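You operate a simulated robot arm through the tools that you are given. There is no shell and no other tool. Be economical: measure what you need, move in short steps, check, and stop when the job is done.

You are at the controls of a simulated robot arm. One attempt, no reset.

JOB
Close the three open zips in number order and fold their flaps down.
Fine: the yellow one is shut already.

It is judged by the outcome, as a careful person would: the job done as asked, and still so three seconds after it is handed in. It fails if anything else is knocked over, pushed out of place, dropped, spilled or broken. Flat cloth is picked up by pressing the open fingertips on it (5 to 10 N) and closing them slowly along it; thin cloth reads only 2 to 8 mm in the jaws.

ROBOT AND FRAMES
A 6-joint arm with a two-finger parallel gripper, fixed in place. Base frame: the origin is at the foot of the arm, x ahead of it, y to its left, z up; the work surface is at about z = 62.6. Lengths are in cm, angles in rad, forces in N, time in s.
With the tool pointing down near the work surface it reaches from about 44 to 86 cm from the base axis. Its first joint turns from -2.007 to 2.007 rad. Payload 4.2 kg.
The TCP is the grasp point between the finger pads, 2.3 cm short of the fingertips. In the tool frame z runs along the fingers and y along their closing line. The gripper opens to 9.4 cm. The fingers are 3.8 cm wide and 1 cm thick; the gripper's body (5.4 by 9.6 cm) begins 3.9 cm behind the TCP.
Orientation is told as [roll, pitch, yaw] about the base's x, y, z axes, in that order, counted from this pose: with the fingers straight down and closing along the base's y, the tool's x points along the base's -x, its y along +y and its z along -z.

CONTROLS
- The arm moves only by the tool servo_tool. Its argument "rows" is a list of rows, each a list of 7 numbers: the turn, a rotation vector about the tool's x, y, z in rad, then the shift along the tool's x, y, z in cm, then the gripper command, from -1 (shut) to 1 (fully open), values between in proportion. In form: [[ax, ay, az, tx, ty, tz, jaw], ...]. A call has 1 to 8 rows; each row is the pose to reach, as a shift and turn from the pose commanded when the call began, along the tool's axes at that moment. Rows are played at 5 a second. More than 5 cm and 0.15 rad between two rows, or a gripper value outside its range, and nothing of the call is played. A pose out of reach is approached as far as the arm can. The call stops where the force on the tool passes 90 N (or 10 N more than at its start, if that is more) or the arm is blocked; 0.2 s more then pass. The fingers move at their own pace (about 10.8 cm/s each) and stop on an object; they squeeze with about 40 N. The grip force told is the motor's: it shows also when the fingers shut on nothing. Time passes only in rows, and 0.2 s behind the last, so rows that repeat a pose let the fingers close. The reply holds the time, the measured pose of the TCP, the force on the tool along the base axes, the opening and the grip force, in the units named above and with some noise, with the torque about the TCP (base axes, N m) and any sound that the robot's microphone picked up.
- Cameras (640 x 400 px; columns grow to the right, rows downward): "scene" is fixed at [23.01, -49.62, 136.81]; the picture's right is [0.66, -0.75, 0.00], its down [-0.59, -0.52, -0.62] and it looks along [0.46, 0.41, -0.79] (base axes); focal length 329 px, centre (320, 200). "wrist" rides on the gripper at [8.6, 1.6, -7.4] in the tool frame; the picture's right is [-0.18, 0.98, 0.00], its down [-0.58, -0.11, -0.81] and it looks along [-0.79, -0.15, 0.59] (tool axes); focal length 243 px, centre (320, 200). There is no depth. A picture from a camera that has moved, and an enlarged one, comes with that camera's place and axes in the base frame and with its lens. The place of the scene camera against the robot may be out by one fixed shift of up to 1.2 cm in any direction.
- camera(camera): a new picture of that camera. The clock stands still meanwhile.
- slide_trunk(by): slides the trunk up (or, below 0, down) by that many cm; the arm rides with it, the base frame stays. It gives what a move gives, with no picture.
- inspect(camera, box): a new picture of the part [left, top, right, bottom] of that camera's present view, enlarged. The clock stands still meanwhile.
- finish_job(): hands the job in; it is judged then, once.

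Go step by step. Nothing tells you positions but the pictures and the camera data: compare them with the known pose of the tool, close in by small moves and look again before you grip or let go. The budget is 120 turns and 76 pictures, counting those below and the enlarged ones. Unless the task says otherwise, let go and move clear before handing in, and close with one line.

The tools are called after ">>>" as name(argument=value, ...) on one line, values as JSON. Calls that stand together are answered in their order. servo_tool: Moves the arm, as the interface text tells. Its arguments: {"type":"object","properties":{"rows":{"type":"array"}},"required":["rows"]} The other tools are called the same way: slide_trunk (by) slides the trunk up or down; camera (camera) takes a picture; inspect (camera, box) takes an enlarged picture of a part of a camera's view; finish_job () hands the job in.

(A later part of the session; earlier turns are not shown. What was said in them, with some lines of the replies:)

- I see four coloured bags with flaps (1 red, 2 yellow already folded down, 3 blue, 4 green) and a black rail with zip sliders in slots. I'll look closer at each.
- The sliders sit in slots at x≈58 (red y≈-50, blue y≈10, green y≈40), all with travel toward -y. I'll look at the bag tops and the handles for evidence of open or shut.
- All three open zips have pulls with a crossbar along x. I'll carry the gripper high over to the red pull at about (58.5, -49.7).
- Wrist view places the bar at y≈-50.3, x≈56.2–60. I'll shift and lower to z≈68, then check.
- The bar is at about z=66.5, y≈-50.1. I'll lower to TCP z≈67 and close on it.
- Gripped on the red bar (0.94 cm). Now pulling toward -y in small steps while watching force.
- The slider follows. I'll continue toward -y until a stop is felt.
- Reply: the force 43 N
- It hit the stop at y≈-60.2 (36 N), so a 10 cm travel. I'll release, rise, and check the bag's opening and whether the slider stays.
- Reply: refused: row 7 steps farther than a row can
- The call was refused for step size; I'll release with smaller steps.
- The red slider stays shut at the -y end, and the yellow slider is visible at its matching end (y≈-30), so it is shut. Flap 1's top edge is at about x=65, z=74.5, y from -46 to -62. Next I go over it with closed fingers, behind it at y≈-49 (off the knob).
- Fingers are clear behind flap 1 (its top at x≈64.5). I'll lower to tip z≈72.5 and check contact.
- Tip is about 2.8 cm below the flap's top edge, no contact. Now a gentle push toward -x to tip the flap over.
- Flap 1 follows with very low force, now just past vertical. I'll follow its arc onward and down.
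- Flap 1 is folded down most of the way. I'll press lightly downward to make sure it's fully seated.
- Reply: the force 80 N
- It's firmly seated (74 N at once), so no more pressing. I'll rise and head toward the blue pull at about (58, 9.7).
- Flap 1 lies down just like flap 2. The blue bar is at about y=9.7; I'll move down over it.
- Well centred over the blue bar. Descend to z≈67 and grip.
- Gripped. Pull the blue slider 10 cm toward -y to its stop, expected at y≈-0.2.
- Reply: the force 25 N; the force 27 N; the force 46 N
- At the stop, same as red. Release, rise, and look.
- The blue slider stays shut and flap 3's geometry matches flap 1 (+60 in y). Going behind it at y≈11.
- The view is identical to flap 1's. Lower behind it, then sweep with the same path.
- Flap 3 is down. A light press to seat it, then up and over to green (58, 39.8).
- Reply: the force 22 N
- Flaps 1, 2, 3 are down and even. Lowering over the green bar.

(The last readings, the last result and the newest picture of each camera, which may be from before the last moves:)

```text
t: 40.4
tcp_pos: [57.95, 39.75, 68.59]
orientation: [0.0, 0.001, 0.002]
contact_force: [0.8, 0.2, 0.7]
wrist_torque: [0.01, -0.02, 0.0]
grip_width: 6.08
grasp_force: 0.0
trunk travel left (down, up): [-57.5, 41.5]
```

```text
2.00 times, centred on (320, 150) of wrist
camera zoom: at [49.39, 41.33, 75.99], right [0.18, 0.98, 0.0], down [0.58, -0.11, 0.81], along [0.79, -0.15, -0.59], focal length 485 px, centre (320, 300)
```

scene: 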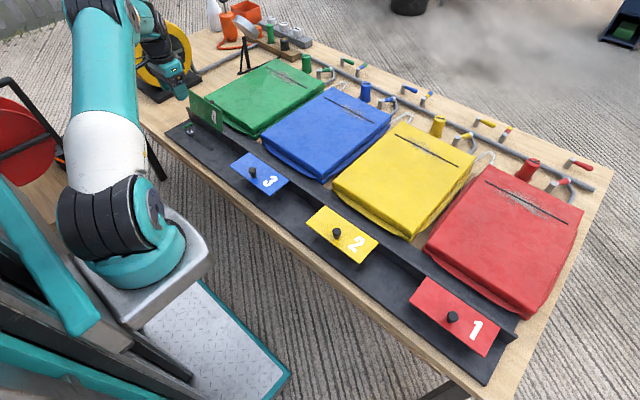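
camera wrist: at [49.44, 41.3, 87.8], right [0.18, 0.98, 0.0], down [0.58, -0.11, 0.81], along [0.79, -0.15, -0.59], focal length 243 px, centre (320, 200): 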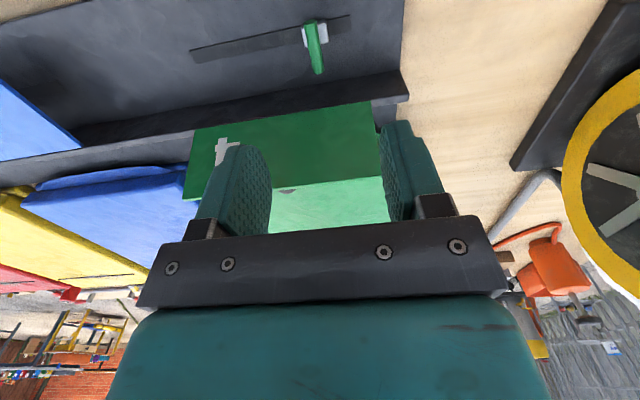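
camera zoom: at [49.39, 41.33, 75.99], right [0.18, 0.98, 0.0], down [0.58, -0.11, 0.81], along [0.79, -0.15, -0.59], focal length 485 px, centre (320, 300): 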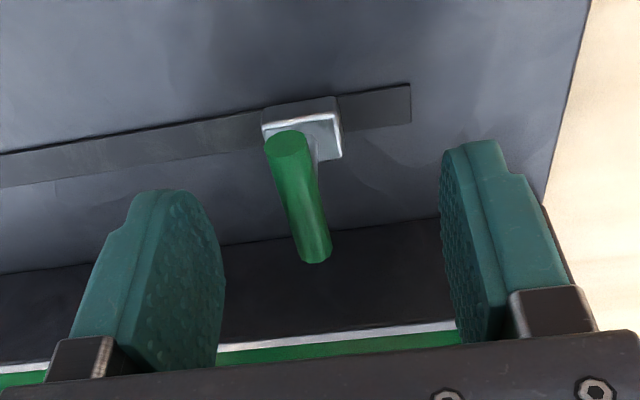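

The green bar is about 0.25 cm toward -y of centre; I'll correct for that and grip.

>>> servo_tool(rows=[[0, 0, 0, 0, -0.25, 0.8, 0.3], [0, 0, 0, 0, -0.25, 1.6, 0.3], [0, 0, 0, 0, -0.25, 1.6, -0.2], [0, 0, 0, 0, -0.25, 1.6, -0.6], [0, 0, 0, 0, -0.25, 1.6, -1], [0, 0, 0, 0, -0.25, 1.6, -1]])

>>> inspect(camera="wrist", box=[160, 50, 480, 250])

```text
t: 41.8
tcp_pos: [57.88, 39.45, 66.94]
orientation: [0.0, -0.001, -0.001]
contact_force: [0.0, -0.3, -1.4]
wrist_torque: [0.02, -0.14, -0.04]
grip_width: 0.91
grasp_force: 45.6
trunk travel left (down, up): [-57.5, 41.5]
```

```text
2.00 times, centred on (320, 150) of wrist
camera zoom: at [49.4, 41.05, 74.4], right [0.18, 0.98, 0.0], down [0.58, -0.11, 0.81], along [0.79, -0.15, -0.59], focal length 485 px, centre (320, 300)
```

zoom: 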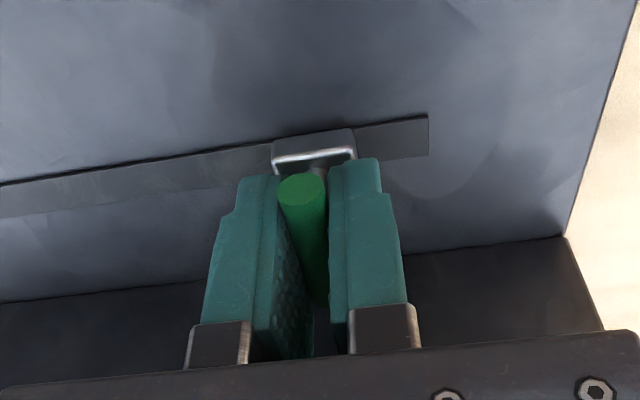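

Gripped. Pulling to the stop, expected at y≈29.8.

>>> servo_tool(rows=[[0, 0, 0, 0, -0.6, 0, -1], [0, 0, 0, 0, -1.2, 0, -1], [0, 0, 0, 0, -1.8, 0, -1], [0, 0, 0, 0, -2.4, 0, -1], [0, 0, 0, 0, -3, 0, -1], [0, 0, 0, 0, -3.6, 0, -1], [0, 0, 0, 0, -4.2, 0, -1], [0, 0, 0, 0, -4.8, 0, -1]])

>>> servo_tool(rows=[[0, 0, 0, 0, -0.6, 0, -1], [0, 0, 0, 0, -1.2, 0, -1], [0, 0, 0, 0, -1.8, 0, -1], [0, 0, 0, 0, -2.4, 0, -1], [0, 0, 0, 0, -3, 0, -1], [0, 0, 0, 0, -3.6, 0, -1], [0, 0, 0, 0, -4, 0, -1]])

>>> servo_tool(rows=[[0, 0, 0, 0, -0.3, 0, -1], [0, 0, 0, 0, -0.6, 0, -1], [0, 0, 0, 0, -0.9, 0, -1], [0, 0, 0, 0, -1.2, 0, -1]])

>>> inspect(camera="wrist", box=[160, 50, 480, 250])

```text
t: 43.6
tcp_pos: [57.92, 34.56, 67.07]
orientation: [0.0, 0.002, 0.0]
contact_force: [-4.3, 0.9, -4.8]
wrist_torque: [0.03, -0.19, -0.03]
grip_width: 0.93
grasp_force: 44.9
trunk travel left (down, up): [-57.5, 41.5]
```

```text
t: 45.2
tcp_pos: [57.86, 30.46, 67.04]
orientation: [-0.002, 0.001, 0.0]
contact_force: [0.5, 0.3, -9.5]
wrist_torque: [0.0, -0.19, 0.01]
grip_width: 0.91
grasp_force: 45.0
trunk travel left (down, up): [-57.5, 41.5]
```

```text
t: 46.2
tcp_pos: [57.89, 29.89, 66.96]
orientation: [0.007, -0.002, 0.005]
contact_force: [2.5, 38.7, -27.8]
wrist_torque: [0.1, -0.2, -0.31]
grip_width: 0.93
grasp_force: 44.9
trunk travel left (down, up): [-57.5, 41.5]
```

```text
2.00 times, centred on (320, 150) of wrist
camera zoom: at [49.37, 31.24, 74.42], right [0.18, 0.98, 0.01], down [0.58, -0.11, 0.81], along [0.79, -0.14, -0.59], focal length 485 px, centre (320, 300)
```

zoom: 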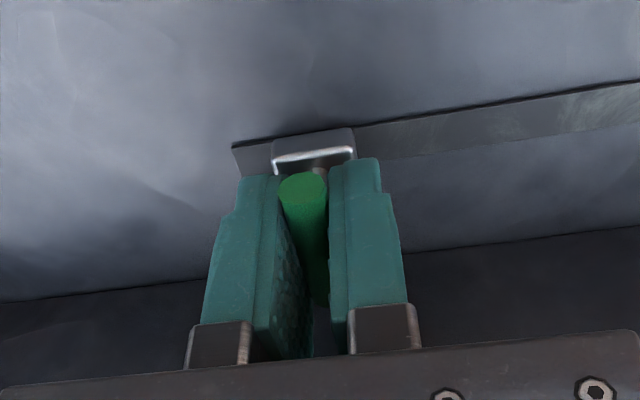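

At the stop. Release and rise.

>>> servo_tool(rows=[[0, 0, 0, 0, 0.2, 0, -0.6], [0, 0, 0, 0, 0.3, 0, -0.4], [0, 0, 0, 0, 0.3, 0, -0.4], [0, 0, 0, 0, 0.3, -3, -0.4], [0, 0, 0, 0, 0.3, -7, -0.4], [0, 0, 0, 0, 0.3, -11, -0.4], [0, 0, 0, 0, 3.5, -14, -0.4], [0, 0, 0, 0, 6.5, -16, -1]])

>>> servo_tool(rows=[[0, 0, 0, -4, 2, 0, -1], [0, 0, 0, -8, 4, 0, -1], [0, 0, 0, -10.3, 5, 0, -1], [0, 0, 0, -10.3, 5, 2, -1], [0, 0, 0, -10.3, 5, 4, -1]])

>>> camera(camera="wrist")

>>> inspect(camera="scene", box=[120, 60, 320, 220])

```text
t: 48.0
tcp_pos: [57.99, 35.8, 83.02]
orientation: [0.0, 0.0, -0.001]
contact_force: [-0.1, 0.0, -0.3]
wrist_torque: [0.01, -0.02, 0.07]
grip_width: 0.0
grasp_force: 39.5
trunk travel left (down, up): [-57.5, 41.5]
```

```text
t: 49.2
tcp_pos: [67.12, 39.66, 80.27]
orientation: [0.001, -0.001, 0.001]
contact_force: [0.1, 0.6, -0.1]
wrist_torque: [-0.02, -0.02, -0.01]
grip_width: 0.0
grasp_force: 40.4
out of reach, approached as far as the arm can: row 3, 4, 5
trunk travel left (down, up): [-57.5, 41.5]
```

```text
34 pictures are left
camera wrist: at [58.66, 41.12, 87.59], right [0.18, 0.98, 0.0], down [0.58, -0.11, 0.81], along [0.79, -0.15, -0.59], focal length 243 px, centre (320, 200)
```

wrist: 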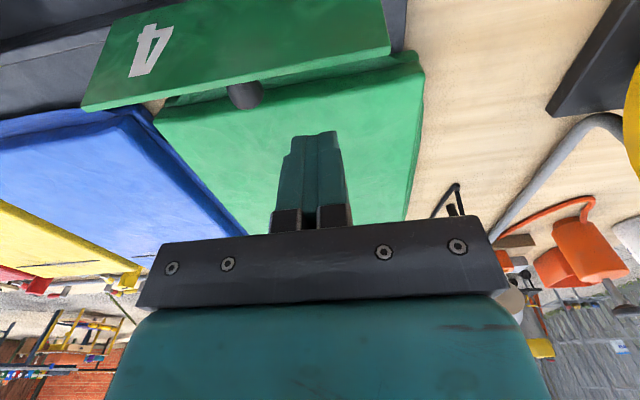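

```text
2.50 times, centred on (220, 140) of scene
camera zoom: at [23.01, -49.62, 136.81], right [0.66, -0.75, 0.0], down [-0.59, -0.52, -0.62], along [0.46, 0.41, -0.79], focal length 823 px, centre (570, 350)
```

zoom: 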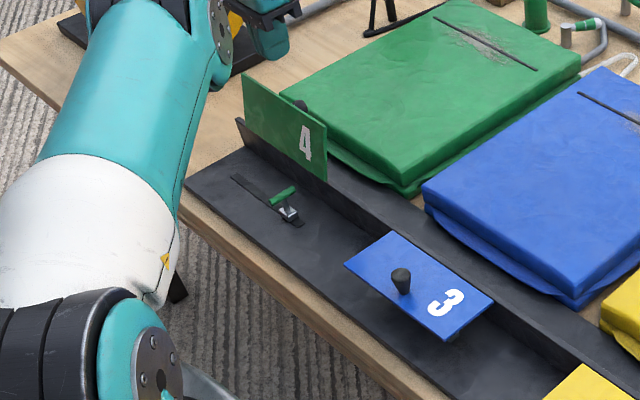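

The green slider stays shut. This corner is at the reach limit, so I'll push flap 4 on the other side of its knob, at y≈30.5, which is nearer. First a sideways move at height.

>>> servo_tool(rows=[[0, 0, 0, 0, -3, -1, -1], [0, 0, 0, 0, -6, -1, -1], [0, 0, 0, 0, -9.2, -1, -1], [0, 0, 0, 0, -9.2, -1, -1]])

```text
t: 49.6
tcp_pos: [67.97, 38.24, 80.28]
orientation: [0.02, 0.021, -0.064]
contact_force: [-0.3, 0.2, 0.1]
wrist_torque: [-0.01, 0.0, 0.02]
grip_width: 0.0
grasp_force: 39.4
trunk travel left (down, up): [-57.5, 41.5]
stopped in row 1: the arm was blocked; the commanded pose is now the measured one
```

The arm reported being blocked; I'll look before moving again.

>>> camera(camera="scene")

>>> camera(camera="wrist")

```text
32 pictures are left
```

scene: 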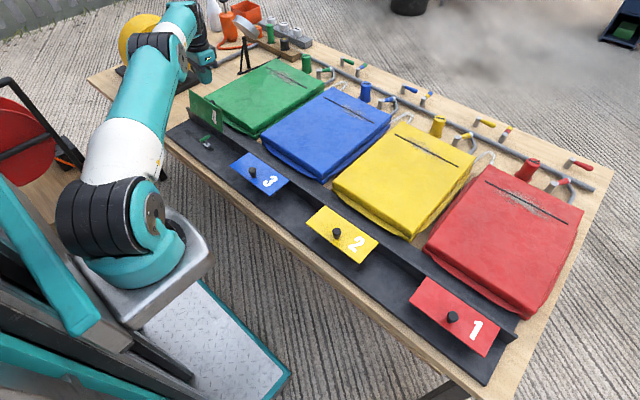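

```text
31 pictures are left
camera wrist: at [59.67, 40.11, 87.95], right [0.25, 0.97, 0.01], down [0.59, -0.16, 0.79], along [0.77, -0.19, -0.61], focal length 243 px, centre (320, 200)
```

wrist: 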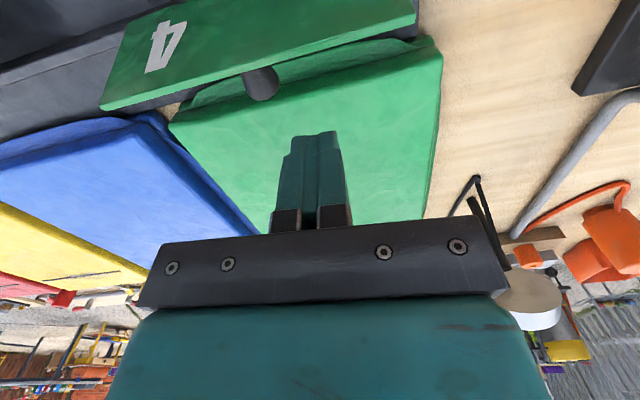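

The arm is nearly straight at this spot. I'll back off a little toward the base and -y, restoring orientation.

>>> servo_tool(rows=[[0.01, -0.01, -0.03, 0.7, -1.5, -0.5, -1], [0.02, -0.021, -0.064, 1.2, -4, -0.5, -1], [0.02, -0.021, -0.064, 1.2, -7, -0.5, -1]])

```text
t: 50.4
tcp_pos: [66.4, 31.18, 80.59]
orientation: [0.0, -0.001, 0.002]
contact_force: [0.0, 0.2, 0.1]
wrist_torque: [0.0, 0.0, 0.01]
grip_width: 0.01
grasp_force: 39.7
trunk travel left (down, up): [-57.5, 41.5]
```

Recovered at (66.4, 31.2). Now to x≈68.2, y≈30.5 and lower behind the flap.

>>> servo_tool(rows=[[0, 0, 0, -1, -0.7, 0, -1], [0, 0, 0, -1.8, -0.7, 0, -1], [0, 0, 0, -1.8, -0.7, 1.5, -1]])

>>> camera(camera="wrist")

```text
t: 51.2
tcp_pos: [68.27, 30.45, 79.34]
orientation: [0.004, -0.002, -0.004]
contact_force: [-0.8, 0.0, 0.8]
wrist_torque: [-0.04, -0.01, 0.02]
grip_width: 0.0
grasp_force: 40.0
trunk travel left (down, up): [-57.5, 41.5]
```

```text
30 pictures are left
camera wrist: at [59.65, 31.96, 86.76], right [0.19, 0.98, 0.0], down [0.58, -0.11, 0.81], along [0.79, -0.15, -0.59], focal length 243 px, centre (320, 200)
```

wrist: 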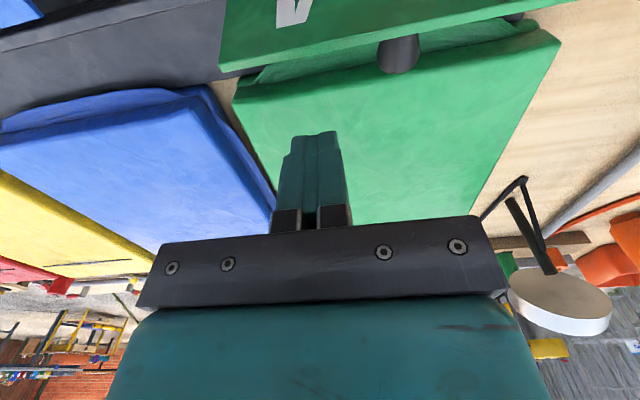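

The fingers lie 4 cm inside the flap's -y edge and well off the knob. Lower, then sweep.

>>> servo_tool(rows=[[0, 0, 0, 0, 0, 1.5, -1], [0, 0, 0, 0, 0, 3, -1], [0, 0, 0, 0, 0, 4.5, -1]])

>>> servo_tool(rows=[[0, 0, 0, 0.8, 0, 0, -1], [0, 0, 0, 1.6, 0, 0, -1], [0, 0, 0, 2.4, 0, 0, -1], [0, 0, 0, 3.2, 0, 0, -1], [0, 0, 0, 4, 0, 0, -1], [0, 0, 0, 4.8, 0, 0, -1], [0, 0, 0, 5.6, 0, 0, -1], [0, 0, 0, 6.4, 0, 0, -1]])

>>> camera(camera="wrist")

```text
t: 52.0
tcp_pos: [68.22, 30.54, 74.85]
orientation: [0.001, -0.002, -0.002]
contact_force: [0.0, 0.7, 0.3]
wrist_torque: [-0.03, 0.0, -0.02]
grip_width: 0.02
grasp_force: 39.8
trunk travel left (down, up): [-57.5, 41.5]
```

```text
t: 53.8
tcp_pos: [61.8, 30.53, 74.72]
orientation: [0.002, -0.002, 0.001]
contact_force: [0.9, 0.1, 0.3]
wrist_torque: [0.0, 0.01, 0.01]
grip_width: 0.0
grasp_force: 39.6
trunk travel left (down, up): [-57.5, 41.5]
```

```text
29 pictures are left
camera wrist: at [53.24, 32.05, 82.22], right [0.18, 0.98, 0.0], down [0.58, -0.11, 0.81], along [0.79, -0.15, -0.59], focal length 243 px, centre (320, 200)
```

wrist: 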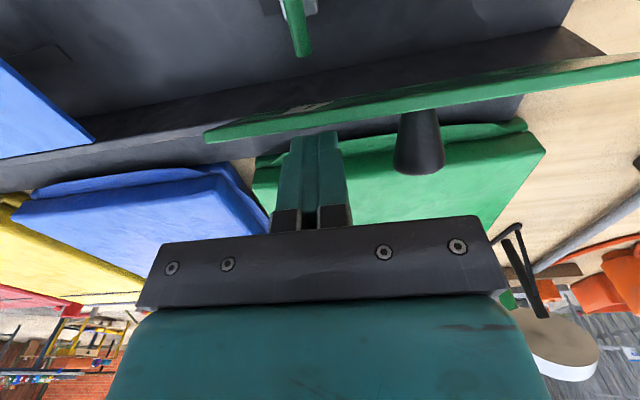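

Flap 4 follows past vertical. Continue the arc down and press lightly.

>>> servo_tool(rows=[[0, 0, 0, 1, 0, 0.5, -1], [0, 0, 0, 2, 0, 1.3, -1], [0, 0, 0, 3, 0, 2.2, -1], [0, 0, 0, 3.6, 0, 3.2, -1], [0, 0, 0, 4, 0, 4.15, -1], [0, 0, 0, 4, 0, 4.25, -1]])

>>> servo_tool(rows=[[0, 0, 0, 0, 0, -1, -1], [0, 0, 0, 0, 0, -5, -1], [0, 0, 0, 0, 0, -9, -1], [0, 0, 0, 1, 0, -13, -1], [0, 0, 0, 4, 0, -16, -1], [0, 0, 0, 7, 0, -19, -1]])

>>> camera(camera="wrist")

>>> camera(camera="scene")

```text
t: 55.2
tcp_pos: [57.71, 30.56, 70.59]
orientation: [0.001, -0.002, -0.001]
contact_force: [-1.9, -2.3, 4.1]
wrist_torque: [-0.07, 0.03, 0.0]
grip_width: 0.02
grasp_force: 40.2
trunk travel left (down, up): [-57.5, 41.5]
```

```text
t: 56.6
tcp_pos: [50.92, 30.51, 89.69]
orientation: [0.001, -0.003, -0.003]
contact_force: [0.5, -0.7, -0.8]
wrist_torque: [0.02, 0.03, 0.02]
grip_width: 0.0
grasp_force: 40.0
trunk travel left (down, up): [-57.5, 41.5]
```

```text
28 pictures are left
camera wrist: at [42.23, 32.03, 97.05], right [0.19, 0.98, 0.0], down [0.58, -0.11, 0.81], along [0.79, -0.15, -0.59], focal length 243 px, centre (320, 200)
```

wrist: 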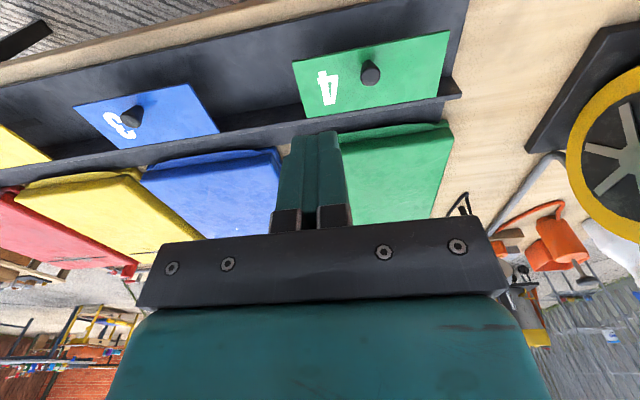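

```text
27 pictures are left
```

scene: 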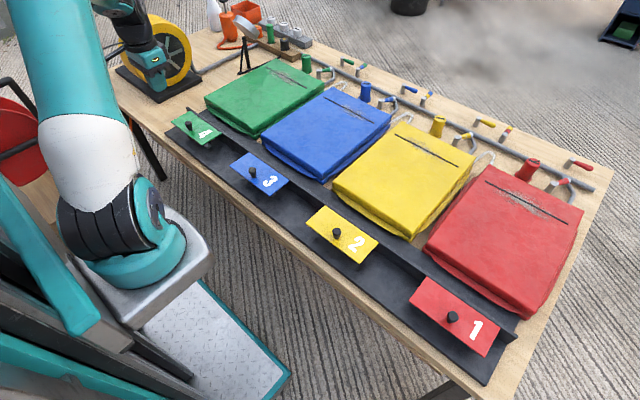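

All four flaps lie flat and even, the three sliders went to their stops before their flaps came down, and nothing else looks moved. The arm is clear, so I'm handing in.

>>> finish_job()

```text
The job is handed in.
```

I closed zips 1, 3 and 4 in number order and folded each one's flap down. Zip 2 (yellow) was already shut, and I left it alone.
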